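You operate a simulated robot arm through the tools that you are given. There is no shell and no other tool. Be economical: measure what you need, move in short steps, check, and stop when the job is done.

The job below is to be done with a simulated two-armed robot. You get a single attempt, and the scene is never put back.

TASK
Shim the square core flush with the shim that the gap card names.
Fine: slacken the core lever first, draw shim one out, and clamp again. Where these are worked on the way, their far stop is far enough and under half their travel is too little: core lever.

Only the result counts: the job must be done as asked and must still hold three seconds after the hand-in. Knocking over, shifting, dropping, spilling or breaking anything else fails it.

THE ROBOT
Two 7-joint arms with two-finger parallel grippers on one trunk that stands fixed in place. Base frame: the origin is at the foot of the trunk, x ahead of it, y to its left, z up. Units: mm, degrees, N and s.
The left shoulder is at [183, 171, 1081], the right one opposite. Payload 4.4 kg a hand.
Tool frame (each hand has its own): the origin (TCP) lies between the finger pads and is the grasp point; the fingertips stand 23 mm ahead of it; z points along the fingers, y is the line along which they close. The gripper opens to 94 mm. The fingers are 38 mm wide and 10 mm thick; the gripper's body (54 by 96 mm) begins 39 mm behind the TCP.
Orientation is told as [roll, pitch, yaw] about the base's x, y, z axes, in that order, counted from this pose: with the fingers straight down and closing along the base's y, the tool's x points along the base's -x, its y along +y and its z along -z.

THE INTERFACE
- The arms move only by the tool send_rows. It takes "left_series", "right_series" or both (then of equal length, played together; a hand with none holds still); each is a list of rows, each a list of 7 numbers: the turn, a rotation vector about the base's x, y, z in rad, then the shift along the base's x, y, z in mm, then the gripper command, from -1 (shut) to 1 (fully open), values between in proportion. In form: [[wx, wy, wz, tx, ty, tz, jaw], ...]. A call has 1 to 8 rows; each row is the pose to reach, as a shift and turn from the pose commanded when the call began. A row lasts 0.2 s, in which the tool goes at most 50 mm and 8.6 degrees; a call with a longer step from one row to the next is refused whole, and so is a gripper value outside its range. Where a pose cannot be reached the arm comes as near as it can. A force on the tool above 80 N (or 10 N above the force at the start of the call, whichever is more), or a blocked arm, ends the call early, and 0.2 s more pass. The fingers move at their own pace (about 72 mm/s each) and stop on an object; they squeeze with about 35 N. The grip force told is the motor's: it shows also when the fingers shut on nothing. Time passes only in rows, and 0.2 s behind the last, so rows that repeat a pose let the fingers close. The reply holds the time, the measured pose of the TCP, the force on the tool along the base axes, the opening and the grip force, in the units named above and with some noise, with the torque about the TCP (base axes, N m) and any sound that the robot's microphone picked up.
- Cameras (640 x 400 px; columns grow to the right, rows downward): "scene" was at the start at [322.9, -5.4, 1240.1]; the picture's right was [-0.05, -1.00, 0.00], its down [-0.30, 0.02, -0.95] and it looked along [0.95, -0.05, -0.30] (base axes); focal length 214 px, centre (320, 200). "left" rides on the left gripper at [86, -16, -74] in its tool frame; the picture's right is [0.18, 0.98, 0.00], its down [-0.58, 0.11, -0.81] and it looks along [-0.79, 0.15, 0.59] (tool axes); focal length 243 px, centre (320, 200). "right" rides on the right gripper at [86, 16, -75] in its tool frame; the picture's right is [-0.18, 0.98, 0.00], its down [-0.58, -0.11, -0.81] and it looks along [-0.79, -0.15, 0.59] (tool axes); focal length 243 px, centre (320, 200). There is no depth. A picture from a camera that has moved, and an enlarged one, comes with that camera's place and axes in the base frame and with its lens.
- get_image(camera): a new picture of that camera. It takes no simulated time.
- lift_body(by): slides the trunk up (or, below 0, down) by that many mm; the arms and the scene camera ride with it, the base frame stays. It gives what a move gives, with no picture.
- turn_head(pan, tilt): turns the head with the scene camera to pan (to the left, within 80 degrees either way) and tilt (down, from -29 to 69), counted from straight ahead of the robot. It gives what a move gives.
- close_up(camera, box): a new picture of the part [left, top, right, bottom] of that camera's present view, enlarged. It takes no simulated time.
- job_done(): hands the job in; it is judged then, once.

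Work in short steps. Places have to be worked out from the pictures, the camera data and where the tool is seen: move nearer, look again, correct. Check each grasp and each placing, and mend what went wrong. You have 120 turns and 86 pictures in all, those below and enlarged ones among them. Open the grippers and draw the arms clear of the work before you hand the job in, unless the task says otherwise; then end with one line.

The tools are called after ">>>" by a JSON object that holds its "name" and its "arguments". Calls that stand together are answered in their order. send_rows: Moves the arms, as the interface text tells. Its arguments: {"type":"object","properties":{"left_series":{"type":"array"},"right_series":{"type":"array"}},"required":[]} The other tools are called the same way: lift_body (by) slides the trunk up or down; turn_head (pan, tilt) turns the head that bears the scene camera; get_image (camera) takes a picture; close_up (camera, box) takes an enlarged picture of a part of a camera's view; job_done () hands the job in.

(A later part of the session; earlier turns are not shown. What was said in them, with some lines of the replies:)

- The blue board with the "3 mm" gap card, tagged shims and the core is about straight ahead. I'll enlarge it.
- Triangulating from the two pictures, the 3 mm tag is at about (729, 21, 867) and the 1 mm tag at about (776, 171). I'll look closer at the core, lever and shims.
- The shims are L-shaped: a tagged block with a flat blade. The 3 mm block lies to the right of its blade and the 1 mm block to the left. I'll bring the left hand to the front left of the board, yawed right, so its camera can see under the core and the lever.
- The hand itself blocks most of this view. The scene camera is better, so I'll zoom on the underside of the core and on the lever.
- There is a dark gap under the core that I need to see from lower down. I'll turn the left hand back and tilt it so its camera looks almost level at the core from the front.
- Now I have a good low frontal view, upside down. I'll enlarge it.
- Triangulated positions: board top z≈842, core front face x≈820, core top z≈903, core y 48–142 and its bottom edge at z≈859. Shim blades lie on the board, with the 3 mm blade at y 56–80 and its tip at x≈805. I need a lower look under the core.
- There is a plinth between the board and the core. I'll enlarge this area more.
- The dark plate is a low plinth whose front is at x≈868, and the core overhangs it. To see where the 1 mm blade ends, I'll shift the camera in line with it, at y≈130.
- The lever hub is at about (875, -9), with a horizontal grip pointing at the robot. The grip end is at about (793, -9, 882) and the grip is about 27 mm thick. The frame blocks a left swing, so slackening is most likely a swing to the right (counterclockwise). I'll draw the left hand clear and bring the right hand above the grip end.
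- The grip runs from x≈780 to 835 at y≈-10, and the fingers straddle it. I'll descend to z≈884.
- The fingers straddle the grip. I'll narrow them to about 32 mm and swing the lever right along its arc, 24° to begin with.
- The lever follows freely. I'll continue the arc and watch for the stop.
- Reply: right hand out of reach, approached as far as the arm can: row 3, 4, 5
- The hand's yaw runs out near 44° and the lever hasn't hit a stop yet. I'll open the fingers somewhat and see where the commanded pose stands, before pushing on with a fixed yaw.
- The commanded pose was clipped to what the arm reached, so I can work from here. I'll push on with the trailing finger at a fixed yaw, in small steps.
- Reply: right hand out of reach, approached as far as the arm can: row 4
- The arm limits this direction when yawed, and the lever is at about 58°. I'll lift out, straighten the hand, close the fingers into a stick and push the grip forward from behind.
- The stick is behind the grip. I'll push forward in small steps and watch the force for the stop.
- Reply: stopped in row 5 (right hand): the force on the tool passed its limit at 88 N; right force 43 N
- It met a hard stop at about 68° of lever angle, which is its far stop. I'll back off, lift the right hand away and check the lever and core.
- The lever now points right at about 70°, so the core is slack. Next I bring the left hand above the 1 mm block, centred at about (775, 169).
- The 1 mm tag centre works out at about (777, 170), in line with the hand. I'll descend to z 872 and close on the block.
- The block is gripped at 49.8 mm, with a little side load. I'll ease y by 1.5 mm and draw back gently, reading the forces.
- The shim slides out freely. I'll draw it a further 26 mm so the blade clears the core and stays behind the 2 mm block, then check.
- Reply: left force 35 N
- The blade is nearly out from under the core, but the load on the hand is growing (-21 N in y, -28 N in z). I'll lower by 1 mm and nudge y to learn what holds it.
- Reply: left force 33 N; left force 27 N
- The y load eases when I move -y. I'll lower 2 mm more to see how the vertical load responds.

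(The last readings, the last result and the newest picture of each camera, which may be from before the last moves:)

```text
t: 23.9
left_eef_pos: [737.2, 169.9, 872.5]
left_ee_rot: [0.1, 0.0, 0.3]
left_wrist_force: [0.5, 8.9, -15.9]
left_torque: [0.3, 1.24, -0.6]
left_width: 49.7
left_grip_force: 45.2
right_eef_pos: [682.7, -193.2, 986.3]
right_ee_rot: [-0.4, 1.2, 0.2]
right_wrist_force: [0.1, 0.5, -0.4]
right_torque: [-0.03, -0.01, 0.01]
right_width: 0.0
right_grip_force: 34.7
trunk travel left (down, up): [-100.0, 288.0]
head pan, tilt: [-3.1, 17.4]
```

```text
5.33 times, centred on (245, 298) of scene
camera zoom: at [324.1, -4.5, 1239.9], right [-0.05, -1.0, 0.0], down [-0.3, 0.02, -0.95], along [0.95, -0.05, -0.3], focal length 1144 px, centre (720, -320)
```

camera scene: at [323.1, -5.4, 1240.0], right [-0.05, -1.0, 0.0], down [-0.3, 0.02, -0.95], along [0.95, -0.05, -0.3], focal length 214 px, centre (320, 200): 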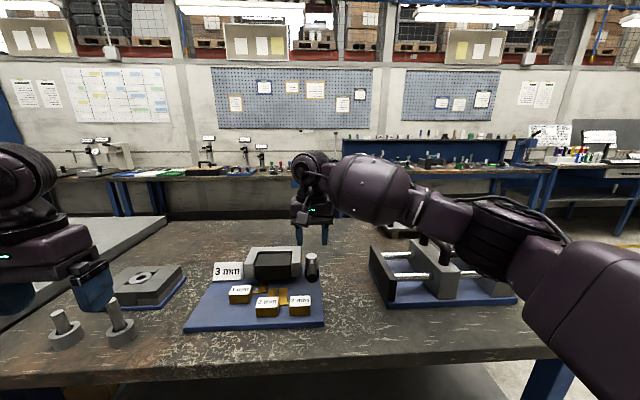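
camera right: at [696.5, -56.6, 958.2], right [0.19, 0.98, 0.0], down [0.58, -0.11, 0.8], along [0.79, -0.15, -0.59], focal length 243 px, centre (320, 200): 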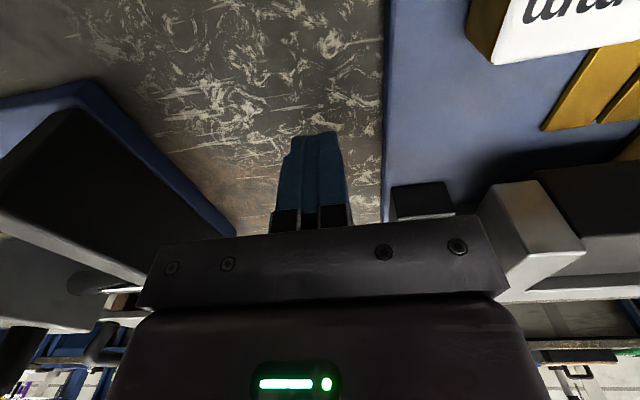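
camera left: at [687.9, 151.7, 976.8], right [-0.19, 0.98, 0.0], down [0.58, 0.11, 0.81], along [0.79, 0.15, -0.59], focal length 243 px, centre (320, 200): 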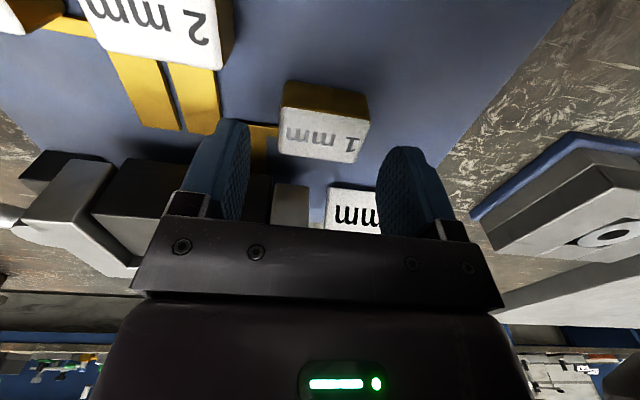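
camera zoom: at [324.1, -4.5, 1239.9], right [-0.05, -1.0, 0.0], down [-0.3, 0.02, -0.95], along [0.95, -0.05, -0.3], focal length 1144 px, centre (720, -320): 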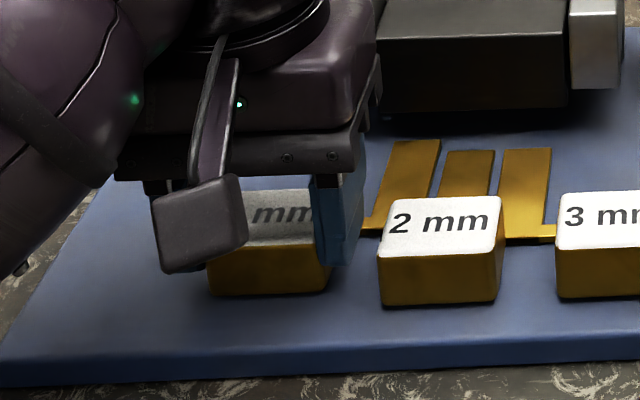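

The hand doesn't move with y and z commands, so the shim runs on a guide along x only. Block 1 is nearly level with the parked blocks at x≈728. I'll draw on in -x to its parked place, watching the force.

>>> {"name": "send_rows", "arguments": {"left_series": [[0, 0, 0, -4, 0.4, -1, -1], [0, 0, 0, -7, 0.4, -1, -1], [0, 0, 0, -10, 0.4, -1, -1], [0, 0, 0, -10, 0.4, -1, -1]]}}

>>> {"name": "close_up", "arguments": {"camera": "scene", "box": [185, 240, 345, 340]}}

```text
t: 24.9
left_eef_pos: [729.0, 169.4, 871.9]
left_ee_rot: [-0.1, -0.3, 0.3]
left_wrist_force: [20.8, 15.9, 6.5]
left_torque: [0.61, 0.38, -0.73]
left_width: 49.6
left_grip_force: 45.1
right_eef_pos: [682.6, -191.0, 987.5]
right_ee_rot: [-0.3, 1.1, 0.2]
right_wrist_force: [0.4, -0.1, -0.2]
right_torque: [-0.01, -0.01, 0.0]
right_width: 0.0
right_grip_force: 35.1
trunk travel left (down, up): [-100.0, 288.0]
head pan, tilt: [-3.1, 17.4]
```

```text
4.00 times, centred on (265, 290) of scene
camera zoom: at [323.7, -4.3, 1240.2], right [-0.05, -1.0, 0.0], down [-0.3, 0.02, -0.95], along [0.95, -0.05, -0.3], focal length 858 px, centre (540, -160)
```

zoom: 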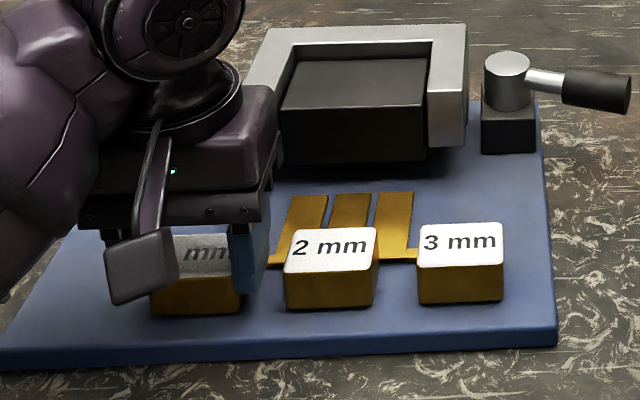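

Force along x shows the end stop, and all three blocks are now in line: shim one is fully drawn out. I'll release it, withdraw the left hand and bring the right hand above the 3 mm block.

>>> {"name": "send_rows", "arguments": {"left_series": [[0, 0, 0, 0, 0, 0, 0.5], [0, 0, 0, 0, 0, 0, 0.5], [0, 0, 0, 0, 0, 40, 0.5], [0, 0, 0, -20, 30, 70, 0.5], [0, 0, 0, -50, 65, 90, 0.5], [0, 0, 0, -80, 100, 110, 0.5], [0, 0, 0, -110, 135, 130, 0.5], [0, 0, 0, -130, 160, 140, 0.5]], "right_series": [[0.005, -0.02, 0, 0, 0, 0, -1], [0.005, -0.02, 0, 0, 0, 0, 0], [0.005, -0.02, 0, 0, 30, 0, 0.4], [0.005, -0.02, 0, 10, 70, 0, 0.5], [0.005, -0.02, 0, 20, 110, -10, 0.5], [0.005, -0.02, 0, 30, 150, -25, 0.5], [0.005, -0.02, 0, 40, 185, -50, 0.5], [0.005, -0.02, 0, 46, 213, -80, 0.5]]}}

>>> {"name": "get_image", "arguments": {"camera": "right"}}

>>> {"name": "close_up", "arguments": {"camera": "scene", "box": [185, 240, 345, 340]}}

```text
refused: row 5 steps farther than a row can; nothing moved
```

```text
47 pictures are left
camera right: at [597.5, -174.8, 1063.7], right [0.18, 0.98, -0.01], down [0.6, -0.1, 0.8], along [0.78, -0.15, -0.61], focal length 243 px, centre (320, 200)
```

right: 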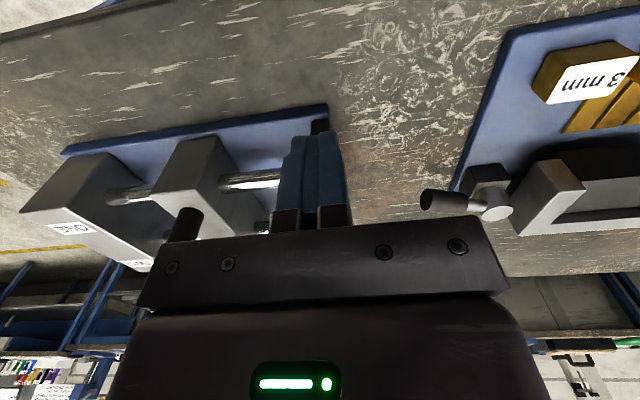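

```text
4.00 times, centred on (265, 290) of scene
camera zoom: at [323.7, -4.3, 1240.2], right [-0.05, -1.0, 0.0], down [-0.3, 0.02, -0.95], along [0.95, -0.05, -0.3], focal length 858 px, centre (540, -160)
```

zoom: 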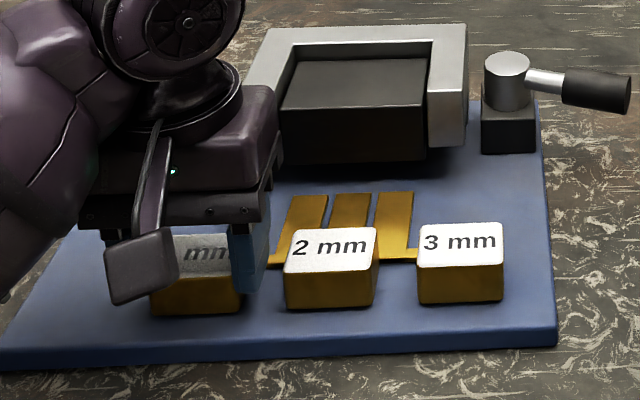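

That call was refused because a step was too long. I'll send the same moves with shorter steps.

>>> {"name": "send_rows", "arguments": {"left_series": [[0, 0, 0, 0, 0, 0, 0.5], [0, 0, 0, 0, 0, 0, 0.5], [0, 0, 0, 0, 0, 40, 0.5], [0, 0, 0, -15, 20, 70, 0.5], [0, 0, 0, -35, 50, 90, 0.5], [0, 0, 0, -60, 80, 105, 0.5], [0, 0, 0, -85, 110, 120, 0.5], [0, 0, 0, -110, 140, 130, 0.5]], "right_series": [[0.005, -0.02, 0, 0, 0, 0, -1], [0.005, -0.02, 0, 0, 0, 0, 0], [0.005, -0.02, 0, 0, 30, 0, 0.4], [0.005, -0.02, 0, 10, 65, -5, 0.5], [0.005, -0.02, 0, 20, 100, -15, 0.5], [0.005, -0.02, 0, 30, 140, -30, 0.5], [0.005, -0.02, 0, 40, 178, -50, 0.5], [0.005, -0.02, 0, 46, 213, -80, 0.5]]}}

>>> {"name": "get_image", "arguments": {"camera": "right"}}

>>> {"name": "close_up", "arguments": {"camera": "scene", "box": [185, 240, 345, 340]}}

```text
t: 26.7
left_eef_pos: [616.4, 306.7, 999.3]
left_ee_rot: [-0.1, 0.0, 0.1]
left_wrist_force: [0.5, 0.3, 0.1]
left_torque: [-0.03, -0.01, 0.02]
left_width: 70.4
left_grip_force: 0.0
right_eef_pos: [726.6, 20.9, 905.6]
right_ee_rot: [-0.1, 0.0, 0.3]
right_wrist_force: [0.7, 0.1, 1.4]
right_torque: [-0.04, -0.02, 0.02]
right_width: 70.3
right_grip_force: 0.1
trunk travel left (down, up): [-100.0, 288.0]
head pan, tilt: [-3.1, 17.4]
```

```text
45 pictures are left
camera right: at [641.3, 37.2, 981.2], right [0.18, 0.98, 0.0], down [0.58, -0.11, 0.81], along [0.79, -0.15, -0.59], focal length 243 px, centre (320, 200)
```

right: 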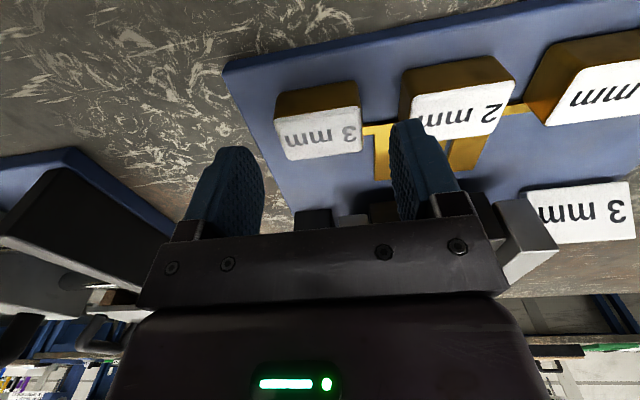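

```text
4.00 times, centred on (265, 290) of scene
camera zoom: at [322.9, -5.7, 1240.1], right [-0.05, -1.0, 0.0], down [-0.3, 0.02, -0.95], along [0.95, -0.05, -0.3], focal length 858 px, centre (540, -160)
```

zoom: 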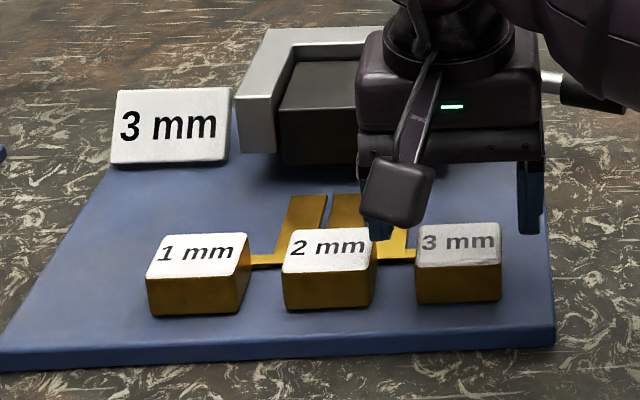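

The 3 mm tag centre works out at about (731, 19). I'll narrow the opening to 60 mm to stay clear of the 2 mm block, then descend and close.

>>> {"name": "send_rows", "arguments": {"right_series": [[0, 0, 0, 2, -1, 0, 0.28], [0, 0, 0, 2, -1, -15, 0.28], [0, 0, 0, 2, -1, -33, 0.28], [0, 0, 0, 2, -1, -33, -1], [0, 0, 0, 2, -1, -33, -1], [0, 0, 0, 2, -1, -33, -1]]}}

>>> {"name": "close_up", "arguments": {"camera": "scene", "box": [205, 240, 365, 340]}}

```text
t: 28.1
left_eef_pos: [615.9, 308.6, 997.3]
left_ee_rot: [0.0, 0.0, 0.0]
left_wrist_force: [-0.1, 0.1, -0.3]
left_torque: [-0.02, 0.0, 0.01]
left_width: 70.5
left_grip_force: 0.1
right_eef_pos: [727.3, 21.2, 872.9]
right_ee_rot: [-0.2, -0.1, 0.2]
right_wrist_force: [-2.3, 7.4, -3.6]
right_torque: [0.6, 0.01, -0.93]
right_width: 49.8
right_grip_force: 44.9
trunk travel left (down, up): [-100.0, 288.0]
head pan, tilt: [-3.1, 17.4]
```

```text
4.00 times, centred on (285, 290) of scene
camera zoom: at [323.1, -4.8, 1239.9], right [-0.05, -1.0, 0.0], down [-0.3, 0.02, -0.95], along [0.95, -0.05, -0.3], focal length 858 px, centre (460, -160)
```

zoom: 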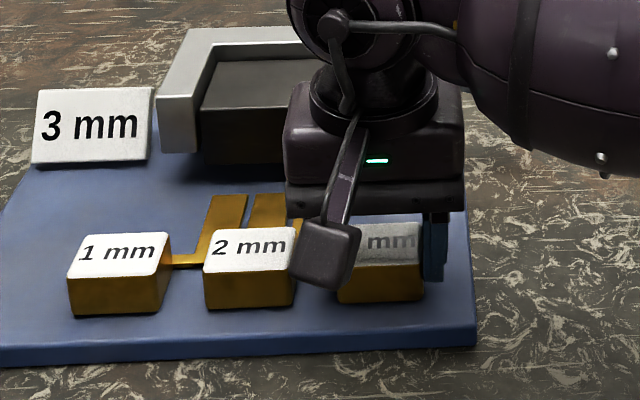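

The 3 mm block is gripped. I'll push it in along +x in steps toward the seated place, about 46 mm.

>>> {"name": "send_rows", "arguments": {"right_series": [[0, 0, 0, 6, 0.5, 0, -1], [0, 0, 0, 14, 0.5, 0, -1], [0, 0, 0, 22, 0.5, 0, -1], [0, 0, 0, 30, 0.5, 0, -1], [0, 0, 0, 37, 0.5, 0, -1], [0, 0, 0, 42, 0.5, 0, -1]]}}

>>> {"name": "close_up", "arguments": {"camera": "scene", "box": [205, 230, 365, 330]}}

```text
t: 29.5
left_eef_pos: [617.0, 307.1, 998.9]
left_ee_rot: [0.0, 0.0, -0.1]
left_wrist_force: [0.0, 0.3, 0.5]
left_torque: [0.01, -0.02, -0.02]
left_width: 70.4
left_grip_force: 0.1
right_eef_pos: [772.3, 21.1, 872.2]
right_ee_rot: [-0.1, 0.1, 0.2]
right_wrist_force: [-2.2, -0.8, -9.9]
right_torque: [-0.16, -0.23, -1.21]
right_width: 49.4
right_grip_force: 44.8
trunk travel left (down, up): [-100.0, 288.0]
head pan, tilt: [-3.1, 17.4]
```

```text
4.00 times, centred on (285, 280) of scene
camera zoom: at [323.6, -5.4, 1239.8], right [-0.05, -1.0, 0.0], down [-0.3, 0.02, -0.95], along [0.95, -0.05, -0.3], focal length 858 px, centre (460, -120)
```

zoom: 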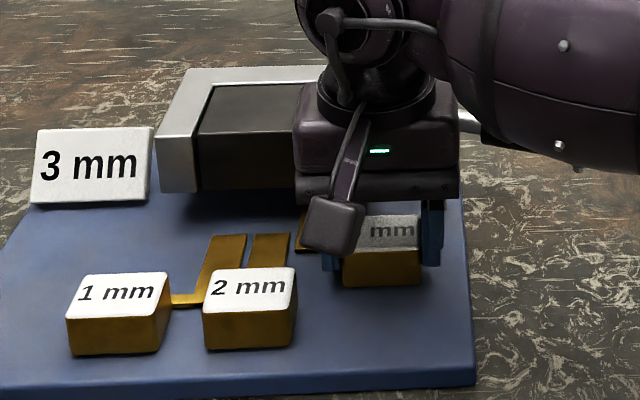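

The core has risen nearly flush with the frame. I'll push on gently to the stop.

>>> {"name": "send_rows", "arguments": {"right_series": [[0, 0, 0, 2, 0, 0, -1], [0, 0, 0, 4, 0, 0, -1], [0, 0, 0, 6, 0, 0, -1]]}}

>>> {"name": "close_up", "arguments": {"camera": "scene", "box": [235, 240, 315, 290]}}

```text
t: 30.3
left_eef_pos: [615.3, 306.8, 999.9]
left_ee_rot: [0.1, -0.1, 0.0]
left_wrist_force: [-0.1, 0.5, -0.7]
left_torque: [-0.03, -0.03, 0.02]
left_width: 70.5
left_grip_force: 0.2
right_eef_pos: [773.6, 20.2, 871.6]
right_ee_rot: [-0.3, 0.1, 0.2]
right_wrist_force: [-27.0, -6.5, -10.6]
right_torque: [-0.08, -0.18, -1.35]
right_width: 49.2
right_grip_force: 45.1
trunk travel left (down, up): [-100.0, 288.0]
head pan, tilt: [-3.1, 17.4]
```

```text
8.00 times, centred on (275, 265) of scene
camera zoom: at [321.6, -6.0, 1240.3], right [-0.05, -1.0, 0.0], down [-0.3, 0.02, -0.95], along [0.95, -0.05, -0.3], focal length 1716 px, centre (680, -320)
```

zoom: 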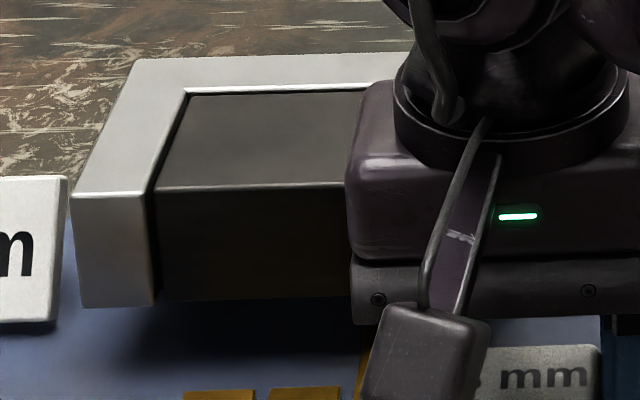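

Force rose to -27 N at the stop and the core top now looks flush with the frame. I'll release the block, lift clear, close the fingers and move above the far side of the lever grip.

>>> {"name": "send_rows", "arguments": {"right_series": [[0, 0, 0, -2, 0, 0, -1], [0, 0, 0, -2, 0, 0, 0.3], [0, 0, 0, -2, 0, 0, 0.3], [0, 0, 0, -2, 0, 40, 0.3], [0, 0, 0, -2, 0, 80, 0.3], [0, 0, 0, 20, -30, 100, -0.5], [0, 0, 0, 50, -60, 100, -1], [0, 0, 0, 80, -88, 100, -1]]}}

>>> {"name": "send_rows", "arguments": {"right_series": [[0, 0, 0, 20, -15, 0, -1], [0, 0, 0, 38, -20, 0, -1], [0, 0, 0, 38, -20, -10, -1]]}}

>>> {"name": "close_up", "arguments": {"camera": "scene", "box": [225, 200, 425, 325]}}

>>> {"name": "get_image", "arguments": {"camera": "right"}}

```text
t: 32.1
left_eef_pos: [617.0, 307.2, 998.7]
left_ee_rot: [-0.1, 0.0, 0.1]
left_wrist_force: [0.5, -0.6, -0.4]
left_torque: [0.01, 0.02, 0.02]
left_width: 70.3
left_grip_force: 0.0
right_eef_pos: [858.3, -67.7, 974.3]
right_ee_rot: [-0.1, 0.0, 0.2]
right_wrist_force: [0.2, 0.8, 0.0]
right_torque: [0.02, 0.02, 0.01]
right_width: 0.2
right_grip_force: 34.8
trunk travel left (down, up): [-100.0, 288.0]
head pan, tilt: [-3.1, 17.4]
```

```text
t: 32.9
left_eef_pos: [616.8, 307.5, 998.3]
left_ee_rot: [0.0, 0.0, 0.0]
left_wrist_force: [0.0, 0.9, -0.7]
left_torque: [0.0, -0.01, -0.01]
left_width: 70.4
left_grip_force: 0.0
right_eef_pos: [896.5, -88.3, 963.5]
right_ee_rot: [-0.1, 0.0, 0.2]
right_wrist_force: [0.5, 0.2, 0.6]
right_torque: [-0.04, 0.0, 0.06]
right_width: 0.2
right_grip_force: 34.7
trunk travel left (down, up): [-100.0, 288.0]
head pan, tilt: [-3.1, 17.4]
```

```text
3.20 times, centred on (325, 262) of scene
camera zoom: at [323.3, -5.2, 1239.9], right [-0.05, -1.0, 0.0], down [-0.3, 0.02, -0.95], along [0.95, -0.05, -0.3], focal length 686 px, centre (304, 0)
```

zoom: 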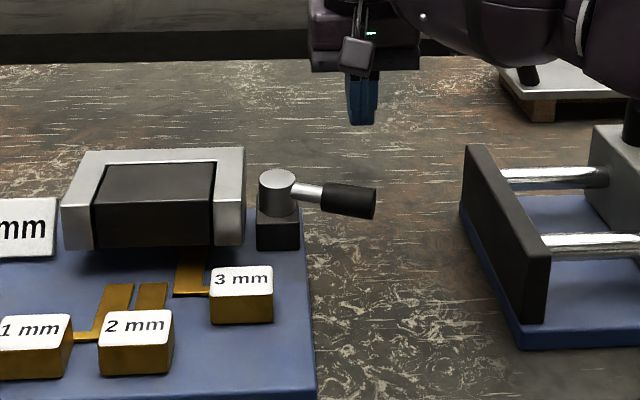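

```text
39 pictures are left
camera right: at [810.5, -72.1, 1038.5], right [0.18, 0.98, 0.0], down [0.58, -0.1, 0.81], along [0.79, -0.15, -0.59], focal length 243 px, centre (320, 200)
```

right: 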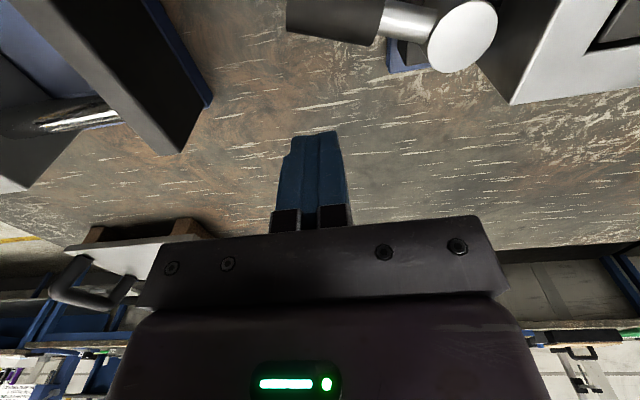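

The lever and the plate on the right are clear of the stick. I'll descend on the far side of the grip to z 885.

>>> {"name": "send_rows", "arguments": {"right_series": [[0, 0, 0, 0, 0, -40, -1], [0, 0, 0, 0, 0, -79, -1], [0, 0, 0, -8, -1, -79, -1]]}}

>>> {"name": "close_up", "arguments": {"camera": "scene", "box": [265, 205, 425, 305]}}

```text
t: 33.7
left_eef_pos: [616.2, 307.0, 1000.2]
left_ee_rot: [0.0, -0.2, 0.0]
left_wrist_force: [-0.7, -0.4, 0.1]
left_torque: [0.02, 0.01, -0.02]
left_width: 70.8
left_grip_force: 0.1
right_eef_pos: [886.7, -89.0, 885.7]
right_ee_rot: [-0.1, -0.1, 0.2]
right_wrist_force: [0.4, -0.4, 0.3]
right_torque: [0.01, -0.04, -0.03]
right_width: 0.1
right_grip_force: 35.5
trunk travel left (down, up): [-100.0, 288.0]
head pan, tilt: [-3.1, 17.4]
```

```text
4.00 times, centred on (345, 255) of scene
camera zoom: at [322.1, -5.3, 1240.6], right [-0.05, -1.0, 0.0], down [-0.3, 0.02, -0.95], along [0.95, -0.05, -0.3], focal length 858 px, centre (220, -20)
```

zoom: 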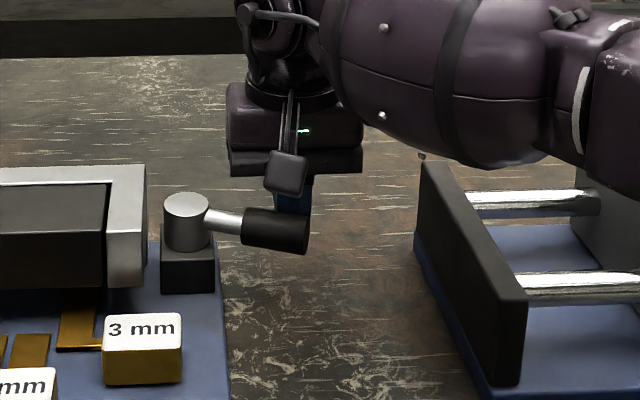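

The stick sits behind the grip. I'll sweep the lever back along its arc toward the clamped position.

>>> {"name": "send_rows", "arguments": {"right_series": [[0, 0, 0, -12, 0, 0, -1], [0, 0, 0, -24, 0, 0, -1], [0, 0, 0, -34.5, 3.5, 0, -1], [0, 0, 0, -45, 7, 0, -1], [0, 0, 0, -54, 14, 0, -1], [0, 0, 0, -63, 21, 0, -1], [0, 0, 0, -70.5, 30.5, 0, -1], [0, 0, 0, -77, 40, 0, -1]]}}

>>> {"name": "close_up", "arguments": {"camera": "scene", "box": [225, 215, 385, 315]}}

```text
t: 35.5
left_eef_pos: [617.0, 307.7, 998.0]
left_ee_rot: [0.1, 0.0, 0.0]
left_wrist_force: [-0.3, 0.1, -0.7]
left_torque: [-0.01, 0.02, 0.01]
left_width: 70.5
left_grip_force: 0.1
right_eef_pos: [810.9, -47.9, 883.5]
right_ee_rot: [-0.1, 0.0, 0.2]
right_wrist_force: [1.0, -0.4, -0.1]
right_torque: [0.01, 0.01, 0.01]
right_width: 0.2
right_grip_force: 34.7
trunk travel left (down, up): [-100.0, 288.0]
head pan, tilt: [-3.1, 17.4]
```

```text
4.00 times, centred on (305, 265) of scene
camera zoom: at [323.0, -5.6, 1240.1], right [-0.05, -1.0, 0.0], down [-0.3, 0.02, -0.95], along [0.95, -0.05, -0.3], focal length 858 px, centre (380, -60)
```

zoom: 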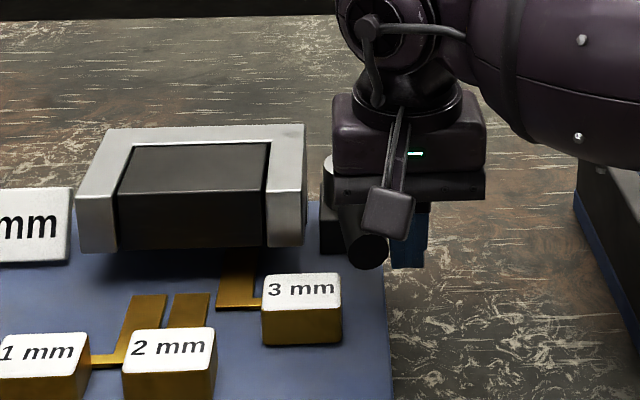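

The lever is about 10° from its original place. I'll push on in +y until I feel the clamped stop.

>>> {"name": "send_rows", "arguments": {"right_series": [[0, 0, 0, -4, 8, 0, -1], [0, 0, 0, -6, 14, 0, -1], [0, 0, 0, -7, 18, 0, -1], [0, 0, 0, -7, 22, 0, -1], [0, 0, 0, -7, 26, 0, -1]]}}

>>> {"name": "close_up", "arguments": {"camera": "scene", "box": [225, 215, 385, 315]}}

```text
t: 36.7
left_eef_pos: [616.2, 302.1, 1002.2]
left_ee_rot: [0.3, -0.1, 0.0]
left_wrist_force: [0.0, -0.7, -0.2]
left_torque: [-0.02, 0.02, -0.01]
left_width: 70.6
left_grip_force: 0.1
right_eef_pos: [804.2, -34.6, 884.9]
right_ee_rot: [-0.5, 0.1, -0.5]
right_wrist_force: [-8.0, -61.9, 6.0]
right_torque: [0.16, -0.09, -0.72]
right_width: 0.0
right_grip_force: 35.4
trunk travel left (down, up): [-100.0, 288.0]
head pan, tilt: [-3.1, 17.4]
```

```text
4.00 times, centred on (305, 265) of scene
camera zoom: at [321.5, -10.8, 1240.6], right [-0.05, -1.0, 0.0], down [-0.3, 0.02, -0.95], along [0.95, -0.05, -0.3], focal length 858 px, centre (380, -60)
```

zoom: 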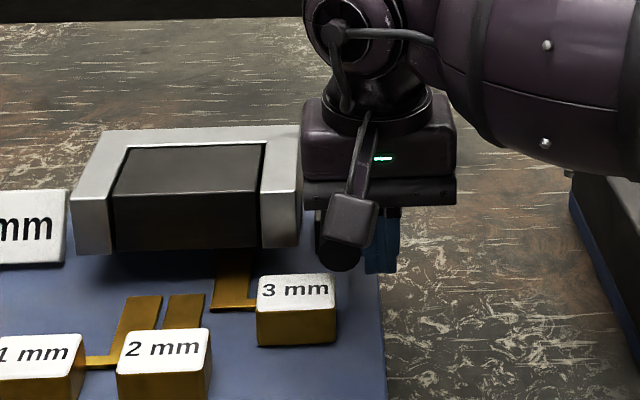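

The force of -62 N in y at y≈-34.6 is the clamped stop, where the lever points straight at the robot again. I'll back off, lift and withdraw, then check.

>>> {"name": "send_rows", "arguments": {"right_series": [[0, 0, 0, 0, -12, 0, -1], [0, 0, 0, 0, -30, 0, -1], [0, 0, 0, 0, -40, 40, -1], [0, 0, 0, -30, -60, 70, -0.5], [0, 0, 0, -65, -85, 90, 0], [0, 0, 0, -100, -110, 110, 0.5], [0, 0, 0, -135, -130, 130, 0.5], [0, 0, 0, -170, -150, 150, 0.5]], "left_series": [[0, 0, 0, 0, 0, 0, 0.5], [0, 0, 0, 0, 0, 0, 0.5], [0, 0, 0, 0, 0, 0, 0.5], [0, 0, 0, 0, 0, 0, 0.5], [0, 0, 0, 0, 0, 0, 0.5], [0, 0, 0, 0, 0, 0, 0.5], [0, 0, 0, 0, 0, 0, 0.5], [0, 0, 0, 0, 0, 0, 0.5]]}}

>>> {"name": "close_up", "arguments": {"camera": "scene", "box": [205, 225, 365, 325]}}

>>> {"name": "close_up", "arguments": {"camera": "scene", "box": [235, 240, 331, 300]}}

>>> {"name": "get_image", "arguments": {"camera": "scene"}}

```text
t: 38.5
left_eef_pos: [615.9, 307.7, 1000.5]
left_ee_rot: [0.0, 0.0, 0.1]
left_wrist_force: [0.8, 0.3, 0.4]
left_torque: [0.0, 0.0, -0.05]
left_width: 70.7
left_grip_force: 0.0
right_eef_pos: [632.3, -174.3, 1035.4]
right_ee_rot: [0.0, -0.1, 0.2]
right_wrist_force: [0.1, -0.5, -0.2]
right_torque: [-0.03, -0.01, -0.01]
right_width: 70.6
right_grip_force: 0.0
trunk travel left (down, up): [-100.0, 288.0]
head pan, tilt: [-3.1, 17.4]
```

```text
4.00 times, centred on (285, 275) of scene
camera zoom: at [322.0, -5.3, 1240.5], right [-0.05, -1.0, 0.0], down [-0.3, 0.02, -0.95], along [0.95, -0.05, -0.3], focal length 858 px, centre (460, -100)
```

zoom: 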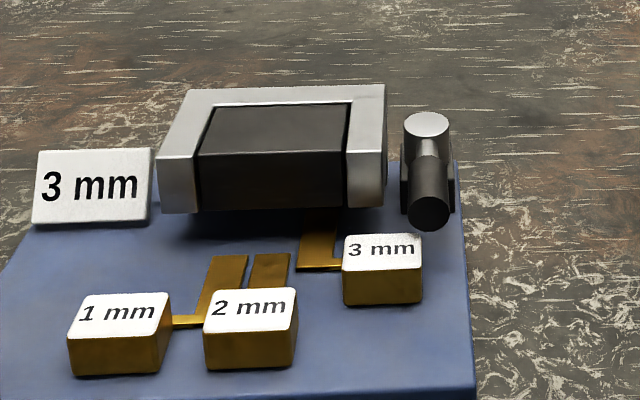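

```text
6.67 times, centred on (283, 270) of scene
camera zoom: at [322.0, -5.3, 1240.5], right [-0.05, -1.0, 0.0], down [-0.3, 0.02, -0.95], along [0.95, -0.05, -0.3], focal length 1430 px, centre (567, -267)
```

zoom: 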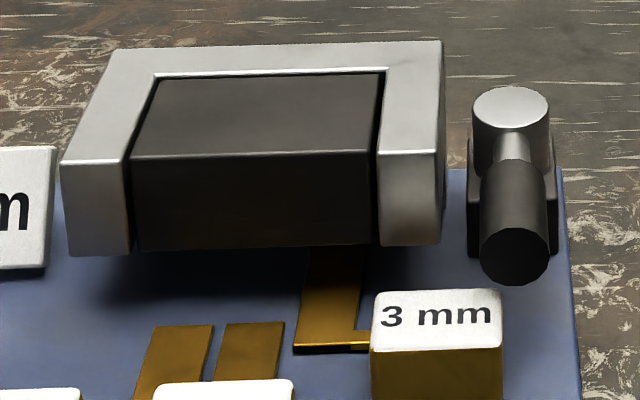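

```text
33 pictures are left
camera scene: at [322.0, -5.3, 1240.5], right [-0.05, -1.0, 0.0], down [-0.3, 0.02, -0.95], along [0.95, -0.05, -0.3], focal length 214 px, centre (320, 200)
```

scene: 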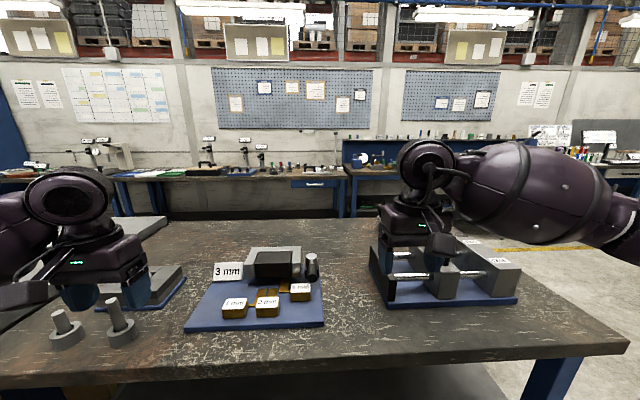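

The core is flush with the frame, the 3 mm shim is seated, shim one is out, the lever is clamped, and both hands are open and clear. I'm handing in.

>>> {"name": "job_done", "arguments": {}}

```text
The job is handed in.
```

The 3 mm shim named on the gap card is in and the core looks flush with the frame; shim one is drawn out and the lever is clamped again at its stop.
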